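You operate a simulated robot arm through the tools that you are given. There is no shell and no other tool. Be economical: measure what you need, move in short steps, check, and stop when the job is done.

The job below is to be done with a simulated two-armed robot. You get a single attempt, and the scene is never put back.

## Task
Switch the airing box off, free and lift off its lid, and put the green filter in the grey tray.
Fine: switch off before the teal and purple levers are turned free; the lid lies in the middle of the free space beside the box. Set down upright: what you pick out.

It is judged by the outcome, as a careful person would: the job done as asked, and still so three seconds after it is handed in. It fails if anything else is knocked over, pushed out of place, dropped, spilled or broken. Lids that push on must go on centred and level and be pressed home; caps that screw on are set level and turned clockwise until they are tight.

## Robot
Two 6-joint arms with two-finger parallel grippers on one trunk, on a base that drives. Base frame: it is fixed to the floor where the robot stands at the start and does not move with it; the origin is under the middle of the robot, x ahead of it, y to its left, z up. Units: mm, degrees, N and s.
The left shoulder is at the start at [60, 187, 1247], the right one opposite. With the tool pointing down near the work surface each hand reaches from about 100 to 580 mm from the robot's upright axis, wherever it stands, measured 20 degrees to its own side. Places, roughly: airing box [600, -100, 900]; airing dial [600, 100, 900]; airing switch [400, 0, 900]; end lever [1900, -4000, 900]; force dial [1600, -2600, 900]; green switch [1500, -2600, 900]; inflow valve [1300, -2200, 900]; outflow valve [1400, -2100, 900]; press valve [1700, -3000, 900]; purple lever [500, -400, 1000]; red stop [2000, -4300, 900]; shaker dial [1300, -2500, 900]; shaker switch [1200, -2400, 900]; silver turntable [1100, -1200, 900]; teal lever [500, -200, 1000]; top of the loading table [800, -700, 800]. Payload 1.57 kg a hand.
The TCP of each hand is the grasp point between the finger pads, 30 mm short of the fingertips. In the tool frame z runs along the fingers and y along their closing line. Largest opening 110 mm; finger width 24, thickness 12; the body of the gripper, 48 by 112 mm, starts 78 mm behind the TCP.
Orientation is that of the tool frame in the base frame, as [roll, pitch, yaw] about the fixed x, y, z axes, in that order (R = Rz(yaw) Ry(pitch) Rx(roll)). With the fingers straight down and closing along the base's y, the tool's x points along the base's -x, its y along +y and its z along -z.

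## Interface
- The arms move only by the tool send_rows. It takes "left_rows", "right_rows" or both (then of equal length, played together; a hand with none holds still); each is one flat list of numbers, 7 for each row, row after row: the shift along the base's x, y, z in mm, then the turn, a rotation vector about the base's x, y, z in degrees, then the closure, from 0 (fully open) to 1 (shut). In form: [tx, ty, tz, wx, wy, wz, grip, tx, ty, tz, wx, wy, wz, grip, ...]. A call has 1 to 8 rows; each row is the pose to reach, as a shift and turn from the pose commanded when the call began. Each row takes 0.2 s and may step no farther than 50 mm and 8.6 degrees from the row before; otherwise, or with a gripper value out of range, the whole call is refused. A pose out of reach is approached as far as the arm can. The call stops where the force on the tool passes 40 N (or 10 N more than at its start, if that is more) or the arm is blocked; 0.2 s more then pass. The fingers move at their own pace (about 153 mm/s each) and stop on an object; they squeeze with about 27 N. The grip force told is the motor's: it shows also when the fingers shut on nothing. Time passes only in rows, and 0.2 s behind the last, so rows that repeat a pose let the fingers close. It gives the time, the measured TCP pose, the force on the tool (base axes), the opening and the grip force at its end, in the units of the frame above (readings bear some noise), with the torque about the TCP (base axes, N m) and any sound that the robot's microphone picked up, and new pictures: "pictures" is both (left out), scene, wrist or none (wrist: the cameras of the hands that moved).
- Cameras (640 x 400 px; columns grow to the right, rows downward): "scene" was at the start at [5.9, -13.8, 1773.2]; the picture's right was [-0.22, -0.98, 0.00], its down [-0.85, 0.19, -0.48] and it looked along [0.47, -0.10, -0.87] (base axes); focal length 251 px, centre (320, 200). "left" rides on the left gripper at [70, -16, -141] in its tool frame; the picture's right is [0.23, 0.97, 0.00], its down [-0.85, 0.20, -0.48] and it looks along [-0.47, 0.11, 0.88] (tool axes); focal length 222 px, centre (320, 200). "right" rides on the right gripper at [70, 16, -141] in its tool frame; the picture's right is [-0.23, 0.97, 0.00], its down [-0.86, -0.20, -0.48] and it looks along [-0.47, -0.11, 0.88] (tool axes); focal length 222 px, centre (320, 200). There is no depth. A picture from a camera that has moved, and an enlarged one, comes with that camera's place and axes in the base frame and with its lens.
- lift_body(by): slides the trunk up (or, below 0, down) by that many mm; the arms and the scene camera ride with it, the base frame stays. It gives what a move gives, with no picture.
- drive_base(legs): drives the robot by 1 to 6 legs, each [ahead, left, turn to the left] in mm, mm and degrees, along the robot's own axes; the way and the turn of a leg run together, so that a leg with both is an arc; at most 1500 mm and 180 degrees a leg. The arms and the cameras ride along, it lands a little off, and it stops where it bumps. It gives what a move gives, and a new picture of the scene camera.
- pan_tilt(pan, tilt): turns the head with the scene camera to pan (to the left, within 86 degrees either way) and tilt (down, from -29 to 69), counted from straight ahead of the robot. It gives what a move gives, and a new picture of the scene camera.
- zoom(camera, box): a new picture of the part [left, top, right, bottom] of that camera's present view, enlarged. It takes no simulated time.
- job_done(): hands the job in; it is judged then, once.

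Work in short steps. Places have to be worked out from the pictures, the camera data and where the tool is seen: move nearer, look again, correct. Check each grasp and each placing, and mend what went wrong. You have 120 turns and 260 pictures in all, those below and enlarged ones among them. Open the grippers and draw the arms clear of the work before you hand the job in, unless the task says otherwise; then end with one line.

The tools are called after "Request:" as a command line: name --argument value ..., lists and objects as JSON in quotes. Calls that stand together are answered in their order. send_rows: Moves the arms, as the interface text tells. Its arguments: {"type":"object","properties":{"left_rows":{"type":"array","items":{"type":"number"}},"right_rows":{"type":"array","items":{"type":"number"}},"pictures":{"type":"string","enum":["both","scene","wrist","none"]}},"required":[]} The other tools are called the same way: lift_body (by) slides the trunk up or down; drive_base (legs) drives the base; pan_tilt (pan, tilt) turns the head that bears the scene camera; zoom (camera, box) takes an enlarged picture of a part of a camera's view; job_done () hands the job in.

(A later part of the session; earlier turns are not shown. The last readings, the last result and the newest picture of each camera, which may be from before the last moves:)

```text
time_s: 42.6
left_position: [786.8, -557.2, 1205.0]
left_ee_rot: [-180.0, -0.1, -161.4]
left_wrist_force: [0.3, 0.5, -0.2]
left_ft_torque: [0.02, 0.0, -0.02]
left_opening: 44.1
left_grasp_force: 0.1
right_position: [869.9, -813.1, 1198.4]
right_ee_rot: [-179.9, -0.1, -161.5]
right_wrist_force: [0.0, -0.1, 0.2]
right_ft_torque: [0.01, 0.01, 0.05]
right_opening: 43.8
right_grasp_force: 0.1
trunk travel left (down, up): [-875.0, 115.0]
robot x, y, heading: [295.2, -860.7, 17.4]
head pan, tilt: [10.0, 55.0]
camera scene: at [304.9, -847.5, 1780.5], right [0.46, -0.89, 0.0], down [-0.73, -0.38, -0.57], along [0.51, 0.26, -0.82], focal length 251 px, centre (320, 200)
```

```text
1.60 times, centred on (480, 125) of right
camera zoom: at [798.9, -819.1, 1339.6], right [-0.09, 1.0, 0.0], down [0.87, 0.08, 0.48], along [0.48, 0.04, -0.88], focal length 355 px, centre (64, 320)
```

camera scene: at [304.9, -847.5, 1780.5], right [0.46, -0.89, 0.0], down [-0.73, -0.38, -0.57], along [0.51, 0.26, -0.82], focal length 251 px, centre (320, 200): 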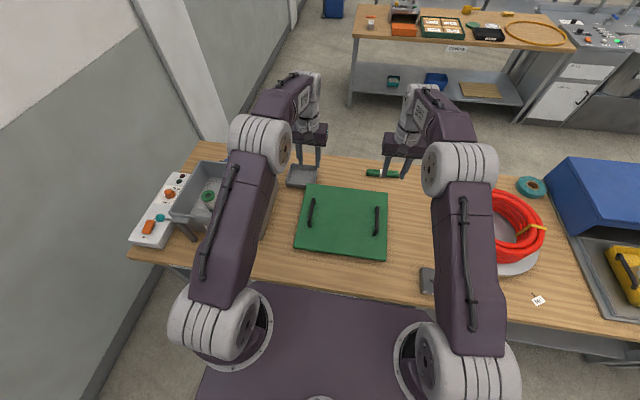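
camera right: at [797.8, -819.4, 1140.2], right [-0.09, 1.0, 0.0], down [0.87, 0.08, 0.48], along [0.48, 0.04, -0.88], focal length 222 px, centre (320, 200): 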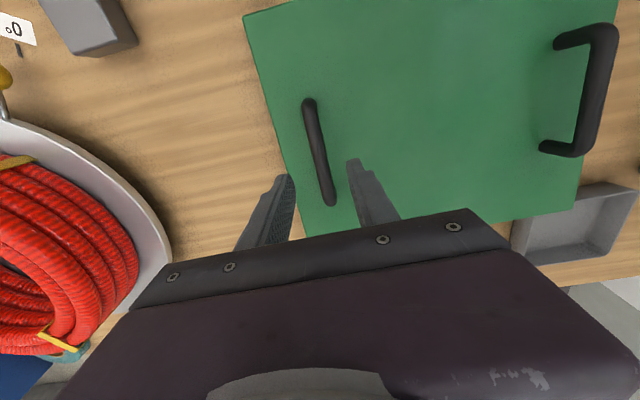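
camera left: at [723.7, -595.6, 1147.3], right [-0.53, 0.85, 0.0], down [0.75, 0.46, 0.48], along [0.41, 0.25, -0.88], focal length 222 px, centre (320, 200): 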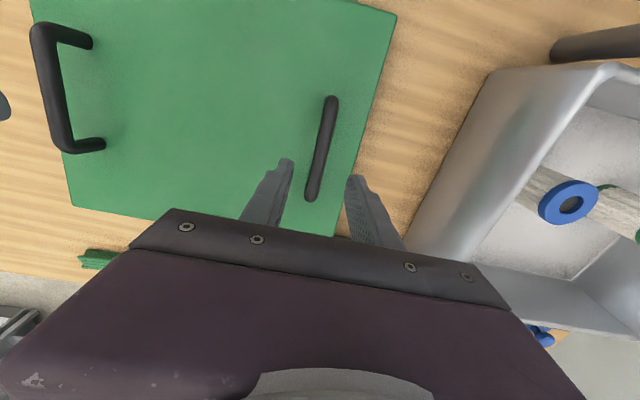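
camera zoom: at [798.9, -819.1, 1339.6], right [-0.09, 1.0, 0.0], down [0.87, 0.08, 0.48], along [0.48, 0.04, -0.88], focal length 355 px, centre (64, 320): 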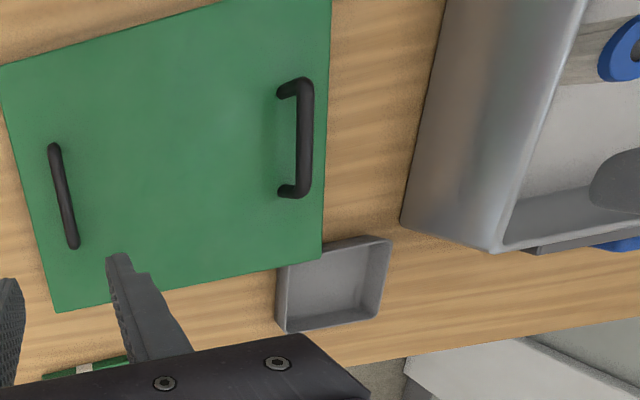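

The lid's far-left corner seems to overlap the tray's near rim — it must come nearer to me by ~40 mm. I lower the trunk again to regrasp and shift it.

Request:
lift_body --by -200

Request:
zoom --camera "scene" --box '[180, 130, 400, 310]'

Request:
zoom --camera "left" --box '[0, 0, 640, 400]'

```text
time_s: 44.7
left_position: [787.5, -557.6, 1006.5]
left_ee_rot: [-180.0, -0.1, -161.4]
left_wrist_force: [-0.8, -0.2, -0.2]
left_ft_torque: [0.0, 0.0, -0.02]
left_opening: 44.0
left_grasp_force: 0.0
right_position: [869.2, -813.5, 1000.1]
right_ee_rot: [-179.9, 0.0, -161.5]
right_wrist_force: [-0.2, -0.3, 0.5]
right_ft_torque: [-0.03, 0.01, 0.03]
right_opening: 43.6
right_grasp_force: 0.0
trunk travel left (down, up): [-675.0, 315.0]
robot x, y, heading: [298.2, -861.3, 17.6]
head pan, tilt: [10.0, 55.0]
```

```text
2.22 times, centred on (290, 220) of scene
camera zoom: at [304.7, -847.5, 1580.5], right [0.46, -0.89, 0.0], down [-0.73, -0.38, -0.57], along [0.51, 0.26, -0.82], focal length 557 px, centre (387, 156)
```

zoom: 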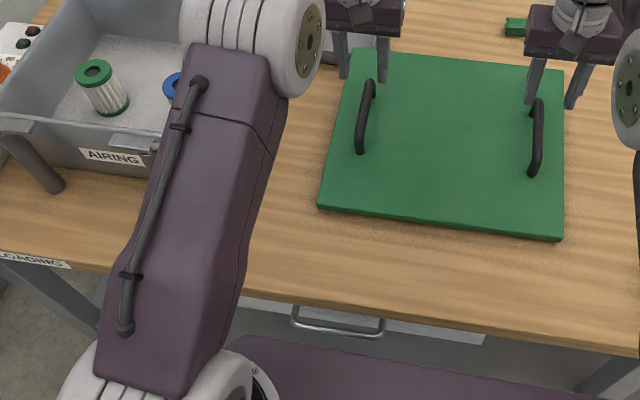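

```text
1.00 times, centred on (320, 200) of left (not enlarged: the box is as wide or as high as the picture)
camera zoom: at [724.5, -595.2, 1146.9], right [-0.53, 0.85, 0.0], down [0.75, 0.46, 0.48], along [0.41, 0.25, -0.88], focal length 222 px, centre (320, 200)
```

zoom: 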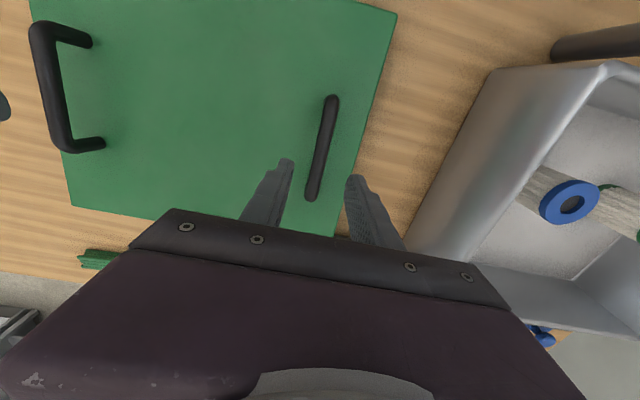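

Handles still lie under the open fingers. I descend to about 905, and close.

Request:
send_rows --left_rows '[0, 0, -35, 0, 0, 0, 0.45, 0, 0, -70, 0, 0, 0, 0.45, 0, 0, -90, 0, 0, 0, 0.45, 0, 0, -101, 0, 0, 0, 0.45, 0, 0, -101, 0, 0, 0, 0.8, 0, 0, -101, 0, 0, 0, 1, 0, 0, -101, 0, 0, 0, 1]' --right_rows '[0, 0, -35, 0, 0, 0, 0.45, 0, 0, -70, 0, 0, 0, 0.45, 0, 0, -90, 0, 0, 0, 0.45, 0, 0, -97, 0, 0, 0, 0.45, 0, 0, -97, 0, 0, 0, 0.8, 0, 0, -97, 0, 0, 0, 1, 0, 0, -97, 0, 0, 0, 1]' --pictures "wrist"

```text
time_s: 46.3
left_position: [785.8, -557.4, 902.9]
left_ee_rot: [179.9, -0.3, -161.4]
left_wrist_force: [-7.1, 22.5, 0.2]
left_ft_torque: [0.04, -0.13, -0.02]
left_opening: 15.5
left_grasp_force: 27.0
right_position: [870.2, -813.2, 901.4]
right_ee_rot: [-179.9, -0.1, -161.5]
right_wrist_force: [7.7, -20.9, -0.3]
right_ft_torque: [0.16, -0.15, 0.2]
right_opening: 15.7
right_grasp_force: 26.9
trunk travel left (down, up): [-675.0, 315.0]
robot x, y, heading: [292.8, -864.5, 17.5]
head pan, tilt: [10.0, 55.0]
camera right: at [800.2, -819.0, 1040.7], right [-0.09, 1.0, 0.0], down [0.87, 0.08, 0.48], along [0.48, 0.04, -0.88], focal length 222 px, centre (320, 200)
camera left: at [724.9, -594.5, 1043.2], right [-0.53, 0.85, 0.0], down [0.75, 0.46, 0.48], along [0.4, 0.25, -0.88], focal length 222 px, centre (320, 200)
```

right: 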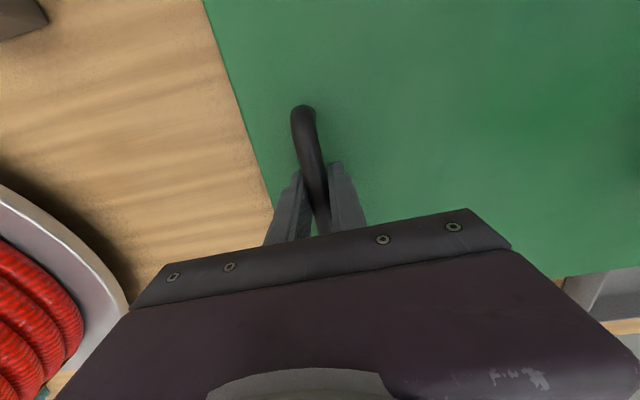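
left: 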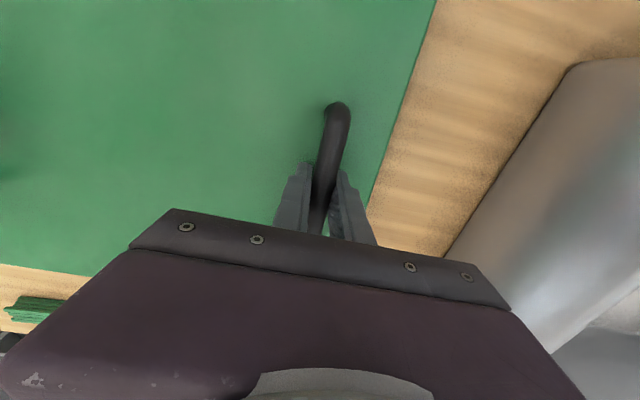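

Regrasped. I lift 45 mm straight up, then move 45 mm back toward the robot.

Request:
send_rows --left_rows '[-0.5, 1.5, 8, 0, 0, 0, 1, -0.5, 1.5, 20, 0, 0, 0, 1, -0.5, 1.5, 35, 0, 0, 0, 1, -0.5, 1.5, 50, 0, 0, 0, 1, -15, -3, 50, 0, 0, 0, 1, -30, -8, 50, 0, 0, 0, 1, -43, -12, 50, 0, 0, 0, 1]' --right_rows '[0.5, -1.5, 8, 0, 0, 0, 1, 0.5, -1.5, 20, 0, 0, 0, 1, 0.5, -1.5, 35, 0, 0, 0, 1, 0.5, -1.5, 50, 0, 0, 0, 1, -14, -6, 50, 0, 0, 0, 1, -29, -11, 50, 0, 0, 0, 1, -42, -15, 50, 0, 0, 0, 1]'

Request:
zoom --camera "scene" --box '[220, 120, 420, 290]'

```text
time_s: 47.9
left_position: [743.2, -570.9, 955.3]
left_ee_rot: [-179.9, -0.1, -161.5]
left_wrist_force: [-0.6, 0.4, -5.6]
left_ft_torque: [0.09, 0.04, -0.01]
left_opening: 15.6
left_grasp_force: 27.2
right_position: [827.7, -827.1, 953.5]
right_ee_rot: [179.9, -0.1, -161.5]
right_wrist_force: [0.1, 0.5, -3.7]
right_ft_torque: [0.04, 0.07, 0.01]
right_opening: 15.8
right_grasp_force: 27.5
trunk travel left (down, up): [-675.0, 315.0]
robot x, y, heading: [295.3, -867.6, 17.3]
head pan, tilt: [10.0, 55.0]
camera scene: at [305.1, -847.4, 1580.4], right [0.46, -0.89, 0.0], down [-0.73, -0.38, -0.57], along [0.51, 0.26, -0.82], focal length 251 px, centre (320, 200)
camera right: at [756.9, -833.6, 1094.0], right [-0.09, 1.0, 0.0], down [0.87, 0.08, 0.48], along [0.48, 0.04, -0.88], focal length 222 px, centre (320, 200)
camera left: at [681.8, -607.9, 1096.8], right [-0.53, 0.85, 0.0], down [0.75, 0.46, 0.48], along [0.41, 0.25, -0.88], focal length 222 px, centre (320, 200)
```

scene: 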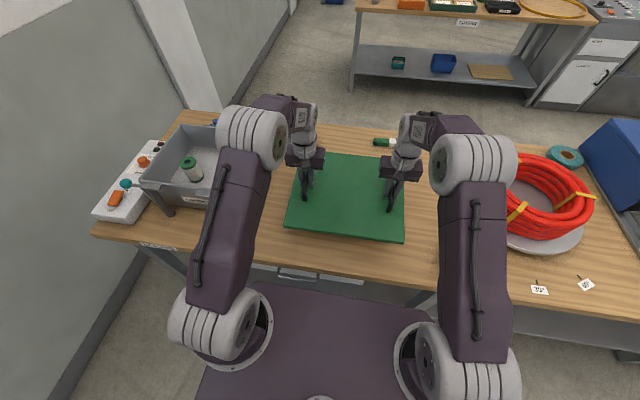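
right: 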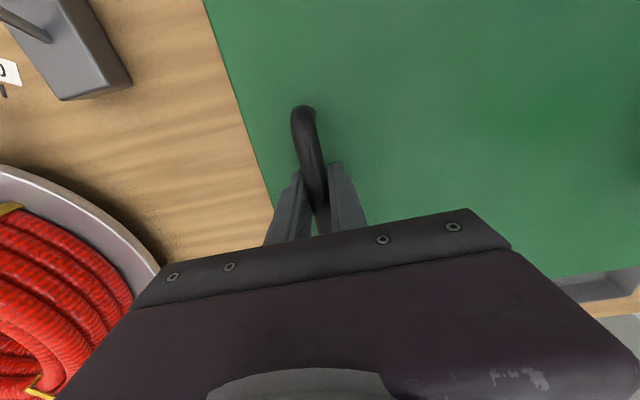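
left: 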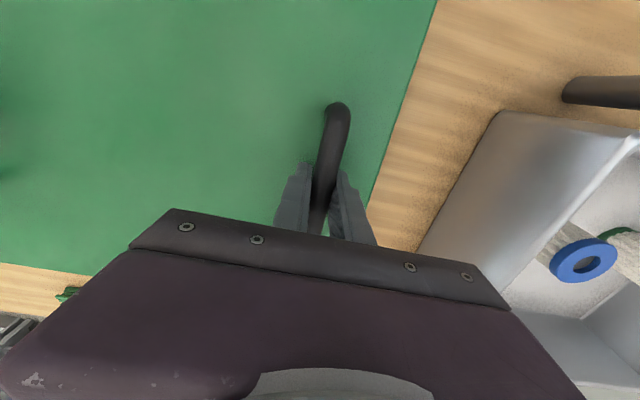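

```text
2.35 times, centred on (320, 205) of scene
camera zoom: at [305.1, -847.4, 1580.4], right [0.46, -0.89, 0.0], down [-0.73, -0.38, -0.57], along [0.51, 0.26, -0.82], focal length 590 px, centre (320, 188)
```

zoom: 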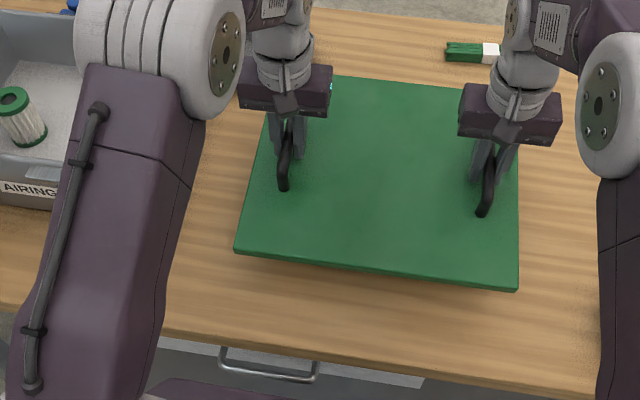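

Clear now. I lower in small steps, watching force.

Request:
send_rows --left_rows '[0, 0, -20, 0, 0, 0, 1, 0, 0, -35, 0, 0, 0, 1, 0, 0, -43, 0, 0, 0, 1, 0, 0, -48, 0, 0, 0, 1, 0, 0, -51, 0, 0, 0, 1]' --right_rows '[0, 0, -20, 0, 0, 0, 1, 0, 0, -35, 0, 0, 0, 1, 0, 0, -43, 0, 0, 0, 1, 0, 0, -48, 0, 0, 0, 1, 0, 0, -51, 0, 0, 0, 1]' --pictures "none"

```text
time_s: 49.1
left_position: [744.1, -569.9, 902.8]
left_ee_rot: [-179.8, -0.2, -161.5]
left_wrist_force: [3.4, -13.3, -6.2]
left_ft_torque: [0.27, -0.3, -0.13]
left_opening: 16.0
left_grasp_force: 26.8
right_position: [828.1, -827.6, 900.6]
right_ee_rot: [-180.0, 0.0, -161.6]
right_wrist_force: [-2.7, 13.8, -3.9]
right_ft_torque: [-0.12, 0.42, -0.08]
right_opening: 16.0
right_grasp_force: 26.7
trunk travel left (down, up): [-675.0, 315.0]
robot x, y, heading: [299.2, -863.5, 17.4]
head pan, tilt: [10.0, 55.0]
```

Still hanging (weight carried). I go further down in 3 mm steps.

Request:
send_rows --left_rows '[0.3, -0.8, -3, 0, 0, 0, 1, 0.3, -0.8, -6, 0, 0, 0, 1, 0.3, -0.8, -9, 0, 0, 0, 1, 0.3, -0.8, -12, 0, 0, 0, 1]' --right_rows '[-0.3, 0.8, -3, 0, 0, 0, 1, -0.3, 0.8, -6, 0, 0, 0, 1, -0.3, 0.8, -9, 0, 0, 0, 1, -0.3, 0.8, -12, 0, 0, 0, 1]' --pictures "none"

```text
time_s: 50.1
left_position: [743.4, -571.0, 891.9]
left_ee_rot: [180.0, -0.3, -161.4]
left_wrist_force: [-1.6, 3.8, -0.8]
left_ft_torque: [-0.28, 0.8, -0.26]
left_opening: 15.9
left_grasp_force: 27.2
right_position: [827.5, -826.7, 888.6]
right_ee_rot: [-179.9, 0.0, -161.4]
right_wrist_force: [5.2, -0.5, 6.2]
right_ft_torque: [-0.27, 0.81, 0.01]
right_opening: 15.6
right_grasp_force: 26.9
trunk travel left (down, up): [-675.0, 315.0]
robot x, y, heading: [295.9, -861.8, 17.6]
head pan, tilt: [10.0, 55.0]
```

Contact at ~890 (lower than before, so earlier it indeed overlapped the rim). I release partway and rise.

Request:
send_rows --left_rows '[0, 0, -1, 0, 0, 0, 1, 0, 0, 0, 0, 0, 0, 0.85, 0, 0, 1, 0, 0, 0, 0.7, 0, 0, 3, 0, 0, 0, 0.6, 0, 0, 20, 0, 0, 0, 0.6, 0, 0, 65, 0, 0, 0, 0.6, 0, 0, 110, 0, 0, 0, 0.6]' --right_rows '[0, 0, -1, 0, 0, 0, 1, 0, 0, 0, 0, 0, 0, 0.85, 0, 0, 1, 0, 0, 0, 0.7, 0, 0, 3, 0, 0, 0, 0.6, 0, 0, 20, 0, 0, 0, 0.6, 0, 0, 65, 0, 0, 0, 0.6, 0, 0, 110, 0, 0, 0, 0.6]'

Request:
zoom --camera "right" --box '[380, 60, 640, 260]'

Request:
zoom --camera "scene" --box '[230, 120, 430, 290]'

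```text
time_s: 51.7
left_position: [741.8, -570.9, 1001.8]
left_ee_rot: [-179.9, 0.0, -161.4]
left_wrist_force: [0.0, -0.5, 0.1]
left_ft_torque: [0.01, 0.01, 0.01]
left_opening: 44.2
left_grasp_force: 0.0
right_position: [825.0, -826.8, 1004.4]
right_ee_rot: [179.9, 0.0, -161.5]
right_wrist_force: [-0.2, -0.3, -0.7]
right_ft_torque: [-0.03, -0.05, -0.02]
right_opening: 44.0
right_grasp_force: 0.1
trunk travel left (down, up): [-675.0, 315.0]
robot x, y, heading: [293.6, -864.8, 17.8]
head pan, tilt: [10.0, 55.0]
camera scene: at [302.8, -848.0, 1580.4], right [0.46, -0.89, 0.0], down [-0.73, -0.38, -0.57], along [0.51, 0.27, -0.82], focal length 251 px, centre (320, 200)
camera right: at [753.3, -832.9, 1142.9], right [-0.09, 1.0, 0.0], down [0.87, 0.08, 0.48], along [0.48, 0.04, -0.88], focal length 222 px, centre (320, 200)
camera left: at [679.9, -609.0, 1142.4], right [-0.53, 0.85, 0.0], down [0.75, 0.46, 0.48], along [0.41, 0.25, -0.88], focal length 222 px, centre (320, 200)
```

scene: 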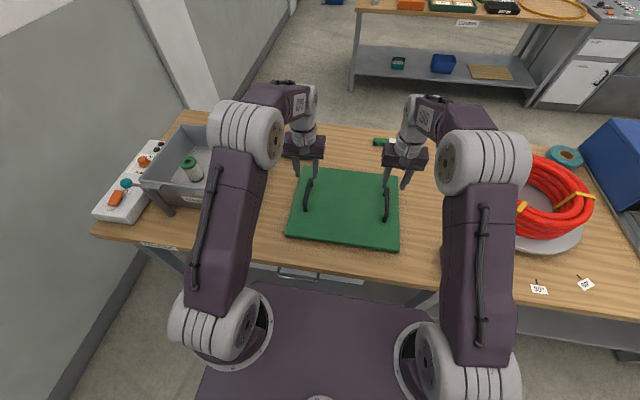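
right: 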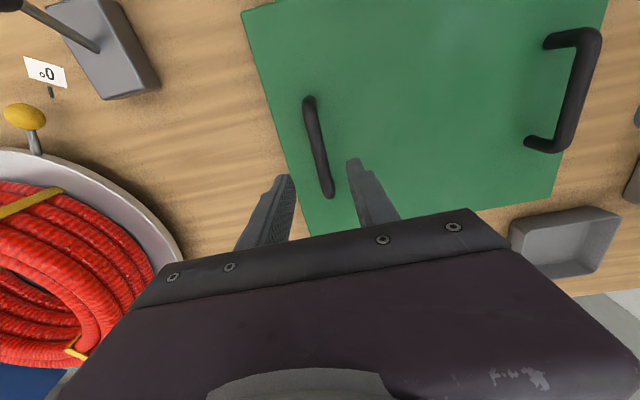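
left: 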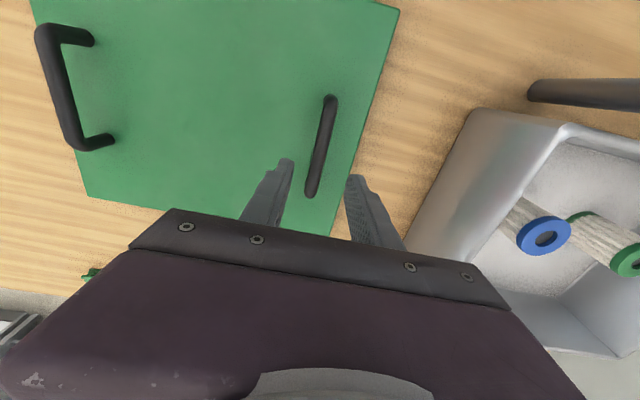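

```text
2.00 times, centred on (510, 160) of right
camera zoom: at [753.3, -832.9, 1142.9], right [-0.09, 1.0, 0.0], down [0.87, 0.08, 0.48], along [0.48, 0.04, -0.88], focal length 444 px, centre (-60, 280)
```

zoom: 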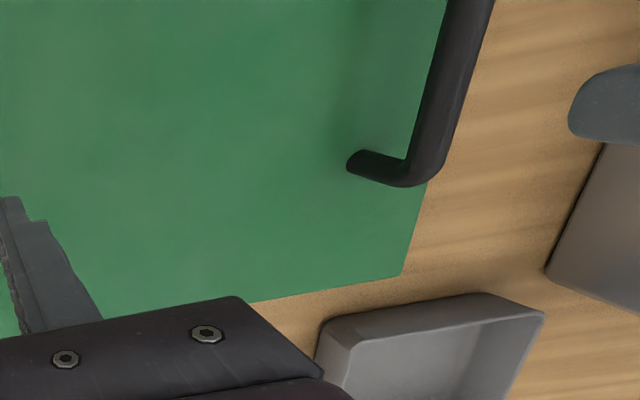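

```text
2.35 times, centred on (330, 205) of scene
camera zoom: at [302.8, -848.0, 1580.4], right [0.46, -0.89, 0.0], down [-0.73, -0.38, -0.57], along [0.51, 0.27, -0.82], focal length 590 px, centre (296, 188)
```

zoom: 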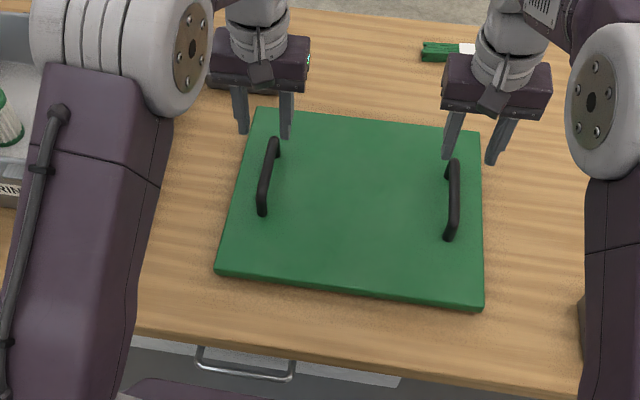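

The lid now lies flat with a clear gap to the tray. Tray centre ≈ (973,-417) is ~780 mm ahead of my axis, so I creep ahead 40 mm (base front looks ~65 mm short of the table edge) before testing a tilted reach.

Request:
drive_base --legs '[[40, 0, 0]]'

Request:
zoom --camera "right" --box '[0, 0, 640, 400]'

```text
time_s: 52.6
left_position: [777.4, -559.7, 1001.9]
left_ee_rot: [-179.9, 0.0, -161.4]
left_wrist_force: [-0.1, -0.9, -0.3]
left_ft_torque: [0.02, -0.05, 0.01]
left_opening: 44.0
left_grasp_force: 0.0
right_position: [860.6, -814.5, 1003.3]
right_ee_rot: [-180.0, 0.1, -161.5]
right_wrist_force: [-0.4, -0.6, 0.6]
right_ft_torque: [-0.02, -0.02, -0.02]
right_opening: 44.1
right_grasp_force: 0.0
trunk travel left (down, up): [-675.0, 315.0]
robot x, y, heading: [336.6, -850.1, 17.4]
head pan, tilt: [10.0, 55.0]
camera scene: at [338.0, -836.9, 1580.5], right [0.46, -0.89, 0.0], down [-0.73, -0.38, -0.58], along [0.51, 0.27, -0.82], focal length 251 px, centre (320, 200)
```

scene: 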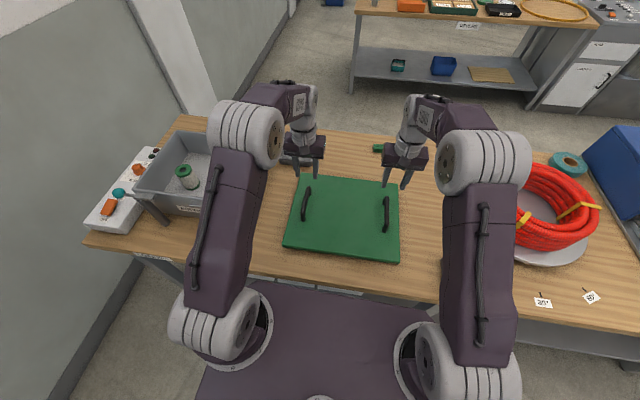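

```text
1.00 times, centred on (320, 200) of right (not enlarged: the box is as wide or as high as the picture)
camera zoom: at [789.2, -821.4, 1143.6], right [-0.09, 1.0, 0.0], down [0.87, 0.08, 0.48], along [0.48, 0.05, -0.88], focal length 222 px, centre (320, 200)
```

zoom: 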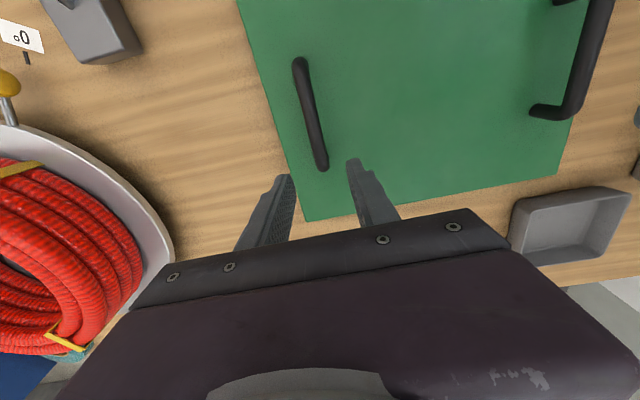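

The base moved freely. I now test reach: the left hand goes over the tray with the tool tilted 45° forward.

Request:
send_rows --left_rows '[25, 22, 3, 2.23, -7.16, 0, 0.6, 50, 43, 6, 4.46, -14.32, 0, 0.6, 75, 65, 9, 6.69, -21.48, 0, 0.6, 101, 87, 12, 8.92, -28.64, 0, 0.6, 127, 108, 15, 11.15, -35.8, 0, 0.6, 153, 130, 18, 13.4, -43, 0, 0.6]'

```text
time_s: 54.0
left_position: [936.0, -428.8, 1015.9]
left_ee_rot: [-178.6, 45.0, -160.8]
left_wrist_force: [0.0, -0.2, -0.4]
left_ft_torque: [0.02, 0.0, 0.0]
left_opening: 43.9
left_grasp_force: 0.1
right_position: [863.6, -814.2, 1001.8]
right_ee_rot: [-179.9, 0.0, -161.4]
right_wrist_force: [0.5, -0.6, 0.6]
right_ft_torque: [0.01, 0.03, 0.02]
right_opening: 43.8
right_grasp_force: 0.1
trunk travel left (down, up): [-675.0, 315.0]
robot x, y, heading: [333.7, -849.0, 17.5]
head pan, tilt: [10.0, 55.0]
camera scene: at [343.0, -834.7, 1580.5], right [0.46, -0.89, 0.0], down [-0.73, -0.38, -0.57], along [0.51, 0.26, -0.82], focal length 251 px, centre (320, 200)
camera left: at [797.8, -490.1, 1067.3], right [-0.46, 0.87, -0.18], down [0.19, 0.29, 0.94], along [0.87, 0.4, -0.29], focal length 222 px, centre (320, 200)
```

scene: 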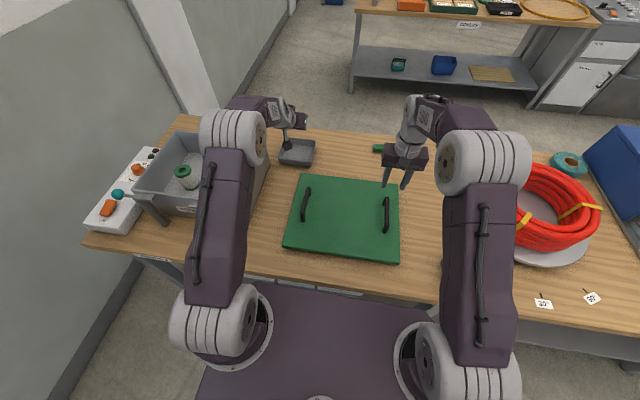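
left: 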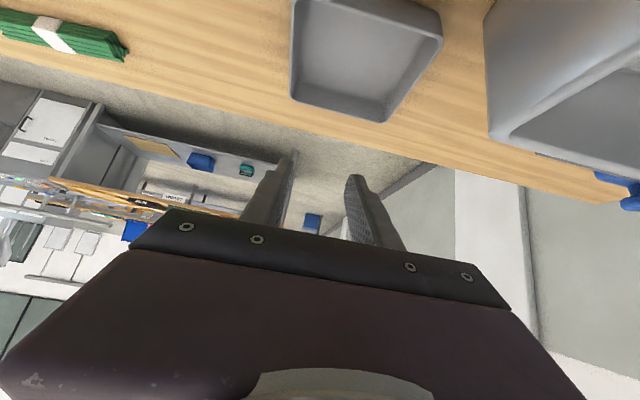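

Reach is fine with 45° tilt. I also test the lower placing height (f≈790, z≈905) over the empty tray.

Request:
send_rows --left_rows '[6, 2, -35, 0, 0, 0, 0.6, 12, 4, -70, 0, 0, 0, 0.6, 20, 6, -105, 0, 0, 0, 0.6]' --pictures "wrist"

Request:
zoom --camera "scene" --box '[140, 90, 340, 260]'

```text
time_s: 54.8
left_position: [955.5, -422.7, 911.5]
left_ee_rot: [-178.6, 44.9, -160.9]
left_wrist_force: [-0.6, 0.4, 0.1]
left_ft_torque: [-0.01, -0.01, -0.04]
left_opening: 44.2
left_grasp_force: 0.2
right_position: [863.4, -813.8, 1001.8]
right_ee_rot: [180.0, -0.1, -161.5]
right_wrist_force: [0.2, -0.7, 0.6]
right_ft_torque: [0.03, 0.03, -0.03]
right_opening: 44.0
right_grasp_force: 0.0
trunk travel left (down, up): [-675.0, 315.0]
robot x, y, heading: [334.5, -852.7, 17.5]
head pan, tilt: [10.0, 55.0]
camera left: at [817.4, -482.8, 962.4], right [-0.46, 0.87, -0.18], down [0.19, 0.29, 0.94], along [0.87, 0.39, -0.29], focal length 222 px, centre (320, 200)
```

left: 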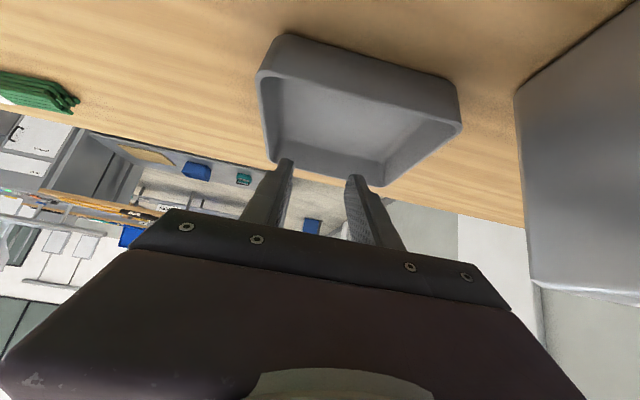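

```text
2.35 times, centred on (240, 175) of scene
camera zoom: at [343.0, -835.2, 1580.5], right [0.46, -0.89, 0.0], down [-0.73, -0.38, -0.57], along [0.51, 0.26, -0.82], focal length 590 px, centre (508, 259)
```

zoom: 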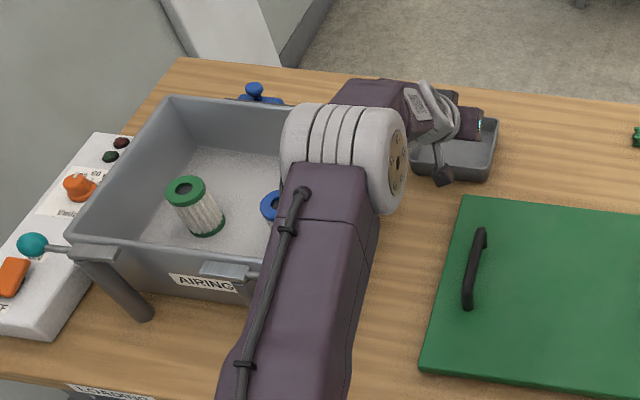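

The reach is achieved exactly. I test whether 30° tilt also reaches the tray, since less tilt makes picking inside the box easier.

Request:
send_rows --left_rows '[3, 1, 5, -1.5, 4.8, 0, 0.6, 7, 2, 10, -3, 9.6, 0, 0.6, 12, 4, 15, -4.46, 14.3, 0, 0.6]' --pictures "wrist"

```text
time_s: 55.6
left_position: [953.5, -422.9, 927.5]
left_ee_rot: [-179.2, 29.7, -161.2]
left_wrist_force: [-0.4, 0.9, -0.7]
left_ft_torque: [0.0, -0.01, -0.02]
left_opening: 44.0
left_grasp_force: 0.1
left hand out of reach, approached as far as the arm can: row 3
right_position: [864.0, -814.1, 1002.1]
right_ee_rot: [180.0, 0.0, -161.5]
right_wrist_force: [-0.2, -0.1, 0.7]
right_ft_torque: [-0.04, 0.05, 0.02]
right_opening: 44.0
right_grasp_force: 0.2
trunk travel left (down, up): [-675.0, 315.0]
robot x, y, heading: [337.3, -849.4, 17.4]
head pan, tilt: [10.0, 55.0]
camera left: at [833.4, -478.8, 1014.6], right [-0.49, 0.86, -0.12], down [0.41, 0.36, 0.84], along [0.77, 0.36, -0.53], focal length 222 px, centre (320, 200)
```

left: 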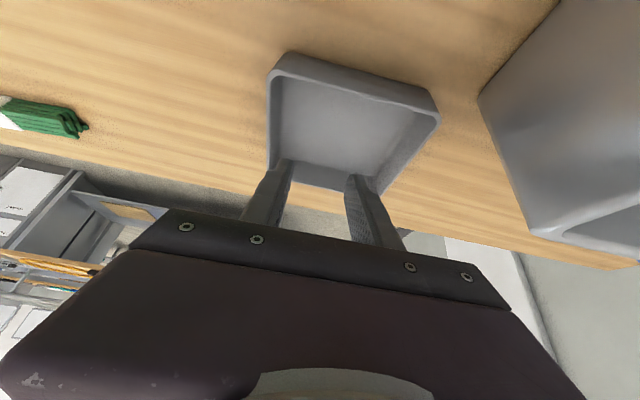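

30° is the reach limit at f≈785; ~37° will do for the tray (inner centre ≈ f 800). I raise both hands and draw the left one back, with tilt 37°.

Request:
send_rows --left_rows '[0, 0, 40, 0, 0, 0, 0.2, 0, 0, 80, 0, 0, 0, 0.2, -10, -3, 125, 0, 0, 0, 0.1, -48, -15, 150, 0.7, -2.2, 0, 0.1, -90, -28, 160, 1.4, -4.4, 0, 0.1, -130, -41, 170, 2.08, -6.7, 0, 0.1, -172, -54, 180, 2.08, -6.7, 0, 0.1]' --right_rows '[0, 0, 30, 0, 0, 0, 0.6, 0, 0, 60, 0, 0, 0, 0.6, 0, 0, 90, 0, 0, 0, 0.6, 0, 0, 120, 0, 0, 0, 0.6, -20, -6, 130, 0, 0, 0, 0.6, -60, -19, 130, 0, 0, 0, 0.6, -100, -31, 130, 0, 0, 0, 0.6]' --pictures "none"

Request:
drive_base --legs '[[0, 190, 0], [0, 190, 0]]'

Request:
zoom --camera "left" --box '[0, 0, 640, 400]'

```text
time_s: 57.2
left_position: [935.9, -421.4, 1149.6]
left_ee_rot: [-178.9, 36.9, -161.0]
left_wrist_force: [0.4, -0.1, -0.2]
left_ft_torque: [0.02, 0.0, -0.03]
left_opening: 99.1
left_grasp_force: 0.0
left hand out of reach, approached as far as the arm can: row 2, 4, 5, 6, 7
right_position: [760.5, -845.5, 1132.0]
right_ee_rot: [-180.0, 0.2, -161.6]
right_wrist_force: [-0.5, -0.8, -0.7]
right_ft_torque: [0.01, -0.01, -0.03]
right_opening: 44.1
right_grasp_force: 0.1
trunk travel left (down, up): [-675.0, 315.0]
robot x, y, heading: [333.0, -853.0, 17.1]
head pan, tilt: [10.0, 55.0]
```

```text
time_s: 60.0
left_position: [817.5, -48.7, 1149.7]
left_ee_rot: [-179.0, 36.8, -160.9]
left_wrist_force: [-0.5, 1.0, 0.2]
left_ft_torque: [-0.02, 0.04, 0.0]
left_opening: 98.8
left_grasp_force: 0.1
right_position: [642.1, -472.6, 1132.5]
right_ee_rot: [-180.0, 0.0, -161.3]
right_wrist_force: [0.5, -0.2, -0.1]
right_ft_torque: [0.01, -0.01, 0.0]
right_opening: 44.0
right_grasp_force: 0.1
trunk travel left (down, up): [-675.0, 315.0]
robot x, y, heading: [214.4, -482.6, 17.5]
head pan, tilt: [10.0, 55.0]
camera scene: at [223.8, -464.3, 1580.5], right [0.47, -0.89, 0.0], down [-0.73, -0.38, -0.57], along [0.51, 0.27, -0.82], focal length 251 px, centre (320, 200)
```

scene: 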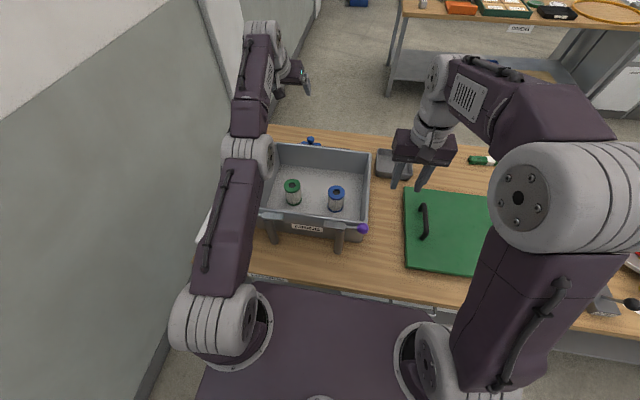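

```text
1.00 times, centred on (320, 200) of left (not enlarged: the box is as wide or as high as the picture)
camera zoom: at [687.4, -106.9, 1221.0], right [-0.48, 0.86, -0.15], down [0.31, 0.33, 0.89], along [0.82, 0.38, -0.42], focal length 222 px, centre (320, 200)
```

zoom: 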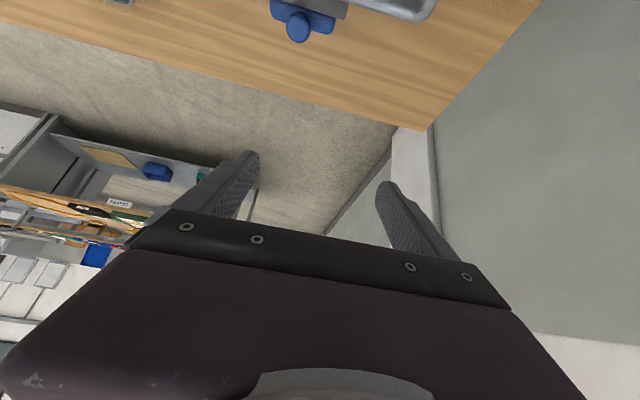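

The left arm stayed outstretched (unreachable at that height). I send a zero row to see where its command stands.

Request:
send_rows --left_rows '[0, 0, 0, 0, 0, 0, 0.1]' --pictures "none"

```text
time_s: 60.4
left_position: [817.9, -49.2, 1149.3]
left_ee_rot: [-179.1, 36.9, -160.9]
left_wrist_force: [0.0, -0.9, 0.6]
left_ft_torque: [0.05, 0.03, 0.01]
left_opening: 99.0
left_grasp_force: 0.0
right_position: [643.2, -472.0, 1132.7]
right_ee_rot: [180.0, 0.0, -161.3]
right_wrist_force: [0.5, -0.4, 0.7]
right_ft_torque: [0.01, 0.03, -0.03]
right_opening: 44.3
right_grasp_force: 0.1
trunk travel left (down, up): [-675.0, 315.0]
robot x, y, heading: [213.3, -481.8, 17.7]
head pan, tilt: [10.0, 55.0]
```

I draw it back over the box at z≈1090.

Request:
send_rows --left_rows '[-10, -5, -30, 0, 0, 0, 0.1, -40, -22, -55, 0, 0, 0, 0.1, -80, -45, -60, 0, 0, 0, 0.1, -120, -70, -60, 0, 0, 0, 0.1, -160, -95, -60, 0, 0, 0, 0.1, -195, -115, -60, 0, 0, 0, 0.1]'

Request:
zoom --camera "scene" --box '[200, 120, 400, 270]'

```text
time_s: 61.8
left_position: [825.6, -57.5, 1133.3]
left_ee_rot: [-179.0, 36.7, -160.9]
left_wrist_force: [-0.3, 0.1, -0.4]
left_ft_torque: [0.0, 0.0, 0.02]
left_opening: 99.0
left_grasp_force: 0.0
left hand out of reach, approached as far as the arm can: row 1, 2, 3, 4, 5, 6
right_position: [643.4, -472.2, 1131.6]
right_ee_rot: [179.9, 0.0, -161.3]
right_wrist_force: [0.2, -0.1, 0.2]
right_ft_torque: [0.0, 0.0, 0.03]
right_opening: 44.0
right_grasp_force: 0.0
trunk travel left (down, up): [-675.0, 315.0]
robot x, y, heading: [216.0, -480.3, 17.7]
head pan, tilt: [10.0, 55.0]
camera scene: at [223.7, -463.8, 1580.5], right [0.47, -0.89, 0.0], down [-0.73, -0.38, -0.57], along [0.51, 0.27, -0.82], focal length 251 px, centre (320, 200)
camera left: at [697.0, -115.6, 1205.6], right [-0.48, 0.86, -0.15], down [0.31, 0.33, 0.89], along [0.82, 0.38, -0.43], focal length 222 px, centre (320, 200)
```

scene: 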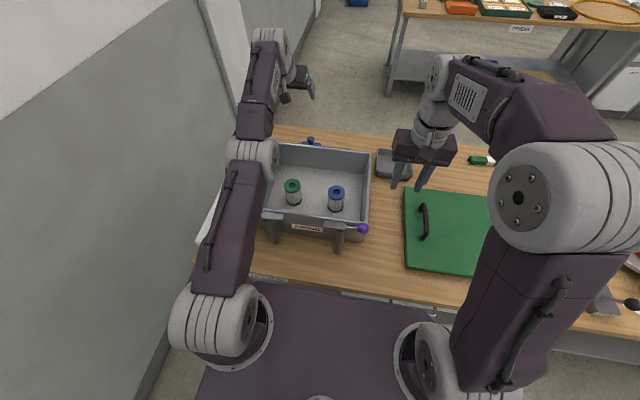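
left: 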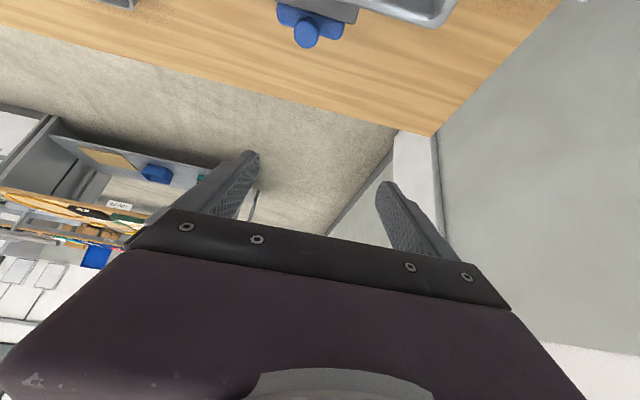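

```text
2.67 times, centred on (300, 195) of scene
camera zoom: at [223.7, -463.8, 1580.5], right [0.47, -0.89, 0.0], down [-0.73, -0.38, -0.57], along [0.51, 0.27, -0.82], focal length 669 px, centre (373, 213)
```

zoom: 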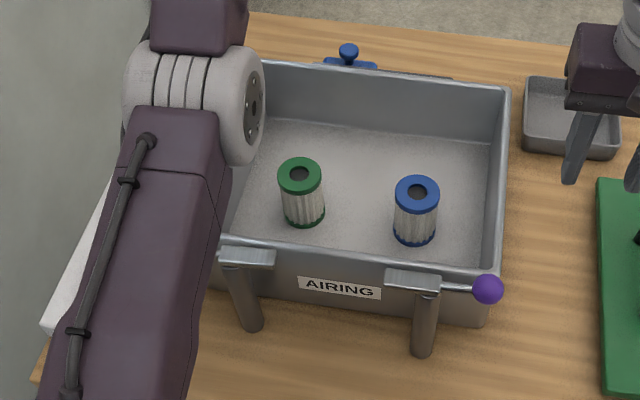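

The arm seems stuck near a straight-elbow configuration. I try a combined move: lower and bring tilt back toward vertical, in small amounts.

Request:
send_rows --left_rows '[0, 0, -30, 0, 0, 0, 0.1, -5, -2, -60, 0, 0, 0, 0.1, -15, -5, -90, 0, 0, 0, 0.1]' --pictures "none"

```text
time_s: 62.6
left_position: [844.8, -38.6, 1045.8]
left_ee_rot: [-178.9, 36.6, -160.9]
left_wrist_force: [0.4, 0.4, 0.1]
left_ft_torque: [0.01, 0.0, -0.02]
left_opening: 99.0
left_grasp_force: 0.0
left hand out of reach, approached as far as the arm can: row 1, 2, 3
right_position: [643.9, -470.7, 1132.0]
right_ee_rot: [-179.9, -0.1, -161.3]
right_wrist_force: [-0.4, 0.0, 0.1]
right_ft_torque: [-0.02, 0.02, 0.03]
right_opening: 43.8
right_grasp_force: 0.1
trunk travel left (down, up): [-675.0, 315.0]
robot x, y, heading: [212.4, -480.9, 17.8]
head pan, tilt: [10.0, 55.0]
```

It only slid along the reach limit. I try the opposite tangent: up and inward together.

Request:
send_rows --left_rows '[-12, -4, 20, 0, 0, 0, 0.1, -30, -10, 40, 0, 0, 0, 0.1, -50, -16, 60, 0, 0, 0, 0.1, -75, -24, 80, 0, 0, 0, 0.1]' --pictures "none"

```text
time_s: 63.6
left_position: [822.6, -38.8, 1124.5]
left_ee_rot: [-178.9, 36.7, -160.8]
left_wrist_force: [-0.6, 0.4, -0.4]
left_ft_torque: [0.02, 0.02, 0.01]
left_opening: 99.0
left_grasp_force: 0.0
left hand out of reach, approached as far as the arm can: row 1, 2, 3, 4
right_position: [644.6, -471.6, 1131.3]
right_ee_rot: [180.0, 0.0, -161.4]
right_wrist_force: [-0.2, -0.1, 0.6]
right_ft_torque: [0.02, -0.01, -0.01]
right_opening: 43.9
right_grasp_force: 0.1
trunk travel left (down, up): [-675.0, 315.0]
robot x, y, heading: [215.3, -483.5, 17.4]
head pan, tilt: [10.0, 55.0]
```

The elbow is (nearly) straight and the solver barely bends it. I swing the hand high up first, then will come down with an inward bias to accumulate elbow bend.

Request:
send_rows --left_rows '[-12, -4, 35, 0, 0, 0, 0.1, -26, -8, 70, 0, 0, 0, 0.1, -42, -13, 105, 0, 0, 0, 0.1, -60, -18, 140, 0, 0, 0, 0.1, -82, -25, 175, 0, 0, 0, 0.1, -106, -33, 210, 0, 0, 0, 0.1, -132, -41, 240, 0, 0, 0, 0.1, -160, -50, 265, 0, 0, 0, 0.1]' --pictures "none"

```text
time_s: 65.4
left_position: [652.1, -93.2, 1378.3]
left_ee_rot: [-179.0, 36.9, -160.9]
left_wrist_force: [-0.9, 1.2, -0.2]
left_ft_torque: [-0.03, 0.03, -0.02]
left_opening: 99.1
left_grasp_force: 0.1
left hand out of reach, approached as far as the arm can: row 5, 6, 7, 8
right_position: [643.7, -471.6, 1131.6]
right_ee_rot: [179.9, 0.0, -161.3]
right_wrist_force: [0.3, 0.3, -0.4]
right_ft_torque: [0.04, 0.02, -0.01]
right_opening: 43.9
right_grasp_force: 0.0
trunk travel left (down, up): [-675.0, 315.0]
robot x, y, heading: [212.3, -480.3, 17.7]
head pan, tilt: [10.0, 55.0]
```

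Progress: the arm now follows. I bring it down and in over the box toward (598,-172,1100).

Request:
send_rows --left_rows '[-15, -12, -30, 0, 0, 0, 0.1, -30, -24, -65, 0, 0, 0, 0.1, -40, -36, -105, 0, 0, 0, 0.1, -48, -48, -145, 0, 0, 0, 0.1, -54, -60, -190, 0, 0, 0, 0.1, -54, -70, -235, 0, 0, 0, 0.1, -54, -79, -278, 0, 0, 0, 0.1]' --pictures "wrist"

```text
time_s: 67.0
left_position: [661.7, -99.1, 1371.5]
left_ee_rot: [-178.9, 36.8, -160.7]
left_wrist_force: [-0.2, -0.7, -0.1]
left_ft_torque: [0.02, 0.0, -0.01]
left_opening: 98.8
left_grasp_force: 0.0
left hand out of reach, approached as far as the arm can: row 1, 2, 3, 4, 5, 6, 7
right_position: [643.9, -471.2, 1131.9]
right_ee_rot: [180.0, -0.1, -161.2]
right_wrist_force: [1.2, 0.5, -0.5]
right_ft_torque: [0.03, -0.02, -0.02]
right_opening: 44.0
right_grasp_force: 0.0
trunk travel left (down, up): [-675.0, 315.0]
robot x, y, heading: [217.4, -477.7, 17.6]
head pan, tilt: [10.0, 55.0]
camera left: at [531.7, -159.0, 1443.1], right [-0.48, 0.86, -0.15], down [0.31, 0.33, 0.89], along [0.82, 0.38, -0.43], focal length 222 px, centre (320, 200)
```

left: 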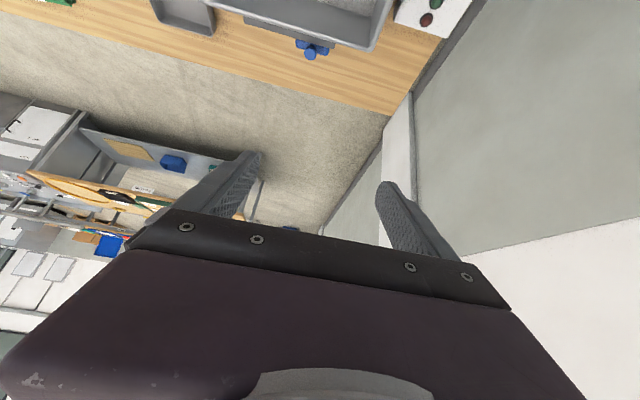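

Let me see the arm and first rotate the tool back to straight down, in case a wrist limit blocks the tilted retreat.

Request:
send_rows --left_rows '[0, 0, 0, -2.2, 7.07, 0, 0.1, 0, 0, 0, -4.4, 14.1, 0, 0.1, 0, 0, 0, -6.6, 21.2, 0, 0.1, 0, 0, 0, -8.8, 28.3, 0, 0.1, 0, 0, 0, -11, 35.3, 0, 0.1]' --pictures "scene"

```text
time_s: 68.2
left_position: [589.0, -130.8, 1295.1]
left_ee_rot: [-179.8, 8.4, -161.2]
left_wrist_force: [1.7, -0.3, -0.5]
left_ft_torque: [0.0, -0.03, 0.0]
left_opening: 99.0
left_grasp_force: 0.1
left hand out of reach, approached as far as the arm can: row 1, 2, 3, 4, 5
right_position: [641.8, -472.2, 1133.3]
right_ee_rot: [180.0, -0.1, -161.3]
right_wrist_force: [-0.9, -0.1, 0.0]
right_ft_torque: [0.0, -0.04, 0.02]
right_opening: 44.0
right_grasp_force: 0.1
trunk travel left (down, up): [-675.0, 315.0]
robot x, y, heading: [217.1, -479.8, 17.8]
head pan, tilt: [10.0, 55.0]
camera scene: at [222.0, -464.7, 1580.5], right [0.47, -0.89, 0.0], down [-0.72, -0.38, -0.57], along [0.51, 0.27, -0.82], focal length 251 px, centre (320, 200)
```

scene: 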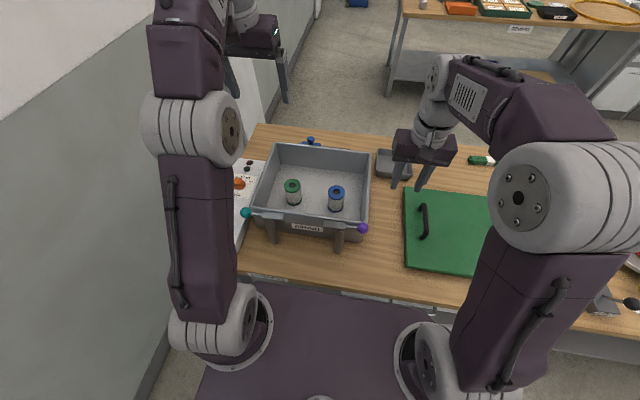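

Now the tilt is reduced to 8° and the hand moved in. I finish straightening and move in and down.

Request:
send_rows --left_rows '[-15, -5, -20, -1.2, 4, 0, 0.1, -35, -11, -45, -2.4, 8, 0, 0.1, -50, -16, -75, -2.4, 8, 0, 0.1, -60, -25, -110, -2.4, 8, 0, 0.1, -60, -35, -150, -2.4, 8, 0, 0.1, -60, -45, -190, -2.4, 8, 0, 0.1]' --pictures "scene"

```text
time_s: 69.6
left_position: [525.9, -182.3, 1101.4]
left_ee_rot: [179.9, 0.2, -161.3]
left_wrist_force: [0.1, -0.3, 0.6]
left_ft_torque: [0.03, 0.04, 0.0]
left_opening: 99.0
left_grasp_force: 0.0
right_position: [644.2, -472.5, 1131.6]
right_ee_rot: [180.0, 0.0, -161.4]
right_wrist_force: [-0.1, -0.2, -0.7]
right_ft_torque: [-0.01, 0.0, 0.01]
right_opening: 44.0
right_grasp_force: 0.1
trunk travel left (down, up): [-675.0, 315.0]
robot x, y, heading: [213.9, -479.7, 17.5]
head pan, tilt: [10.0, 55.0]
camera scene: at [224.1, -463.9, 1580.5], right [0.47, -0.89, 0.0], down [-0.73, -0.38, -0.57], along [0.51, 0.27, -0.82], focal length 251 px, centre (320, 200)
```

scene: 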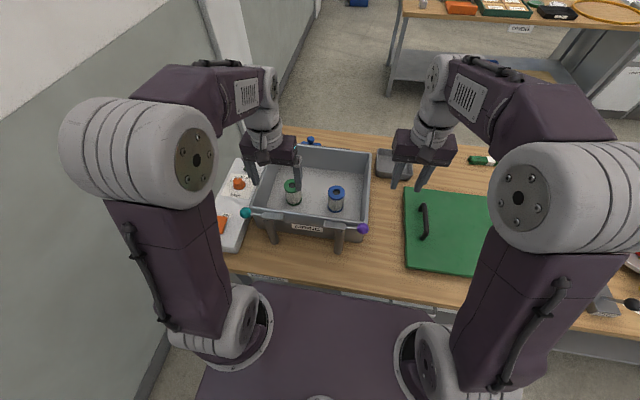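

The arm recovered. I look with the left wrist camera at the green filter.

Request:
zoom --camera "left" --box '[0, 0, 640, 400]'

Request:
zoom --camera "scene" --box '[240, 130, 400, 250]'

```text
1.00 times, centred on (320, 200) of left (not enlarged: the box is as wide or as high as the picture)
camera zoom: at [463.1, -220.1, 1242.8], right [-0.53, 0.85, 0.0], down [0.74, 0.46, 0.48], along [0.41, 0.26, -0.88], focal length 222 px, centre (320, 200)
```

zoom: 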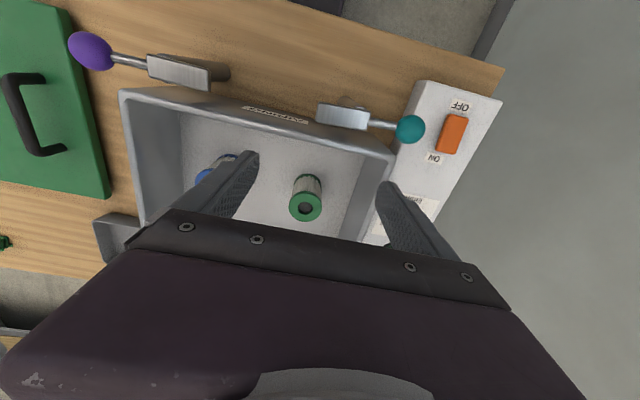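

```text
3.33 times, centred on (320, 190) of scene
camera zoom: at [224.1, -463.9, 1580.5], right [0.47, -0.89, 0.0], down [-0.73, -0.38, -0.57], along [0.51, 0.27, -0.82], focal length 836 px, centre (320, 233)
```

zoom: 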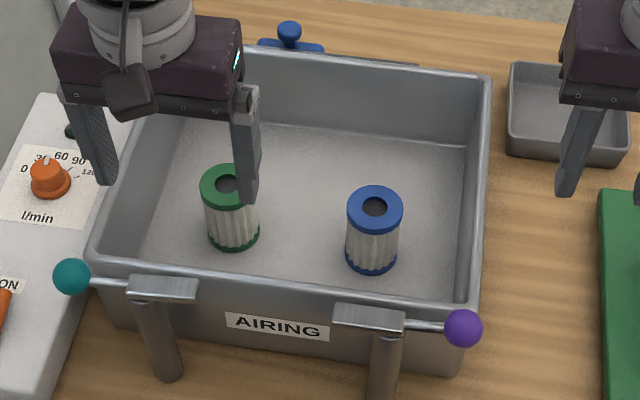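

Green filter cap ≈ (630,-145,930), ~57 mm diameter, ~88 mm tall. I move forward and tilt to 40° above it, checking that this pose is reachable.

Request:
send_rows --left_rows '[13, 5, -13, 2, -6.4, 0, 0.1, 27, 10, -26, 4, -12.8, 0, 0.1, 41, 15, -40, 6, -19.1, 0, 0.1, 54, 19, -54, 8, -25.5, 0, 0.1, 68, 24, -67, 10, -31.8, 0, 0.1, 81, 28, -80, 11.9, -38.2, 0, 0.1]'

```text
time_s: 71.0
left_position: [605.9, -152.2, 1020.5]
left_ee_rot: [-178.8, 40.1, -160.8]
left_wrist_force: [0.5, 0.4, 0.0]
left_ft_torque: [-0.01, -0.02, -0.01]
left_opening: 98.9
left_grasp_force: 0.0
right_position: [644.0, -471.0, 1131.9]
right_ee_rot: [-179.9, -0.2, -161.2]
right_wrist_force: [-0.2, 0.6, -0.7]
right_ft_torque: [0.01, -0.01, 0.03]
right_opening: 44.1
right_grasp_force: 0.1
trunk travel left (down, up): [-675.0, 315.0]
robot x, y, heading: [213.7, -477.6, 17.6]
head pan, tilt: [10.0, 55.0]
camera scene: at [224.5, -463.4, 1580.5], right [0.47, -0.89, 0.0], down [-0.73, -0.38, -0.57], along [0.51, 0.27, -0.82], focal length 251 px, centre (320, 200)
camera left: at [472.7, -212.1, 1084.6], right [-0.47, 0.87, -0.16], down [0.26, 0.31, 0.91], along [0.84, 0.39, -0.37], focal length 222 px, centre (320, 200)
```

scene: 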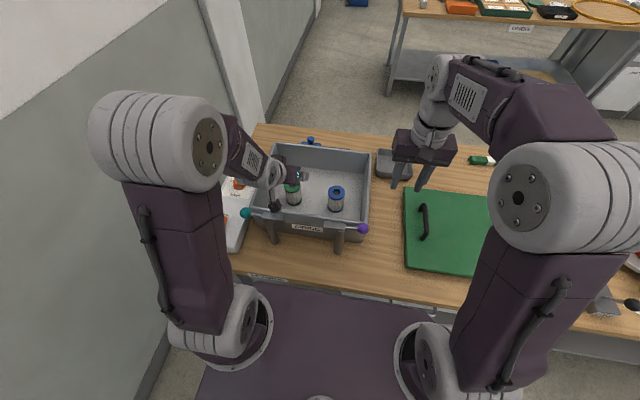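
left: 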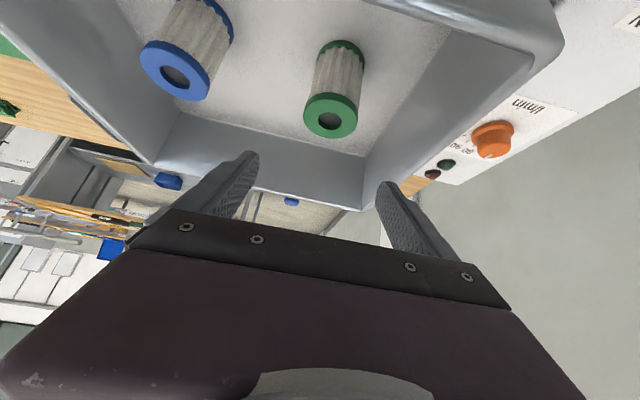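

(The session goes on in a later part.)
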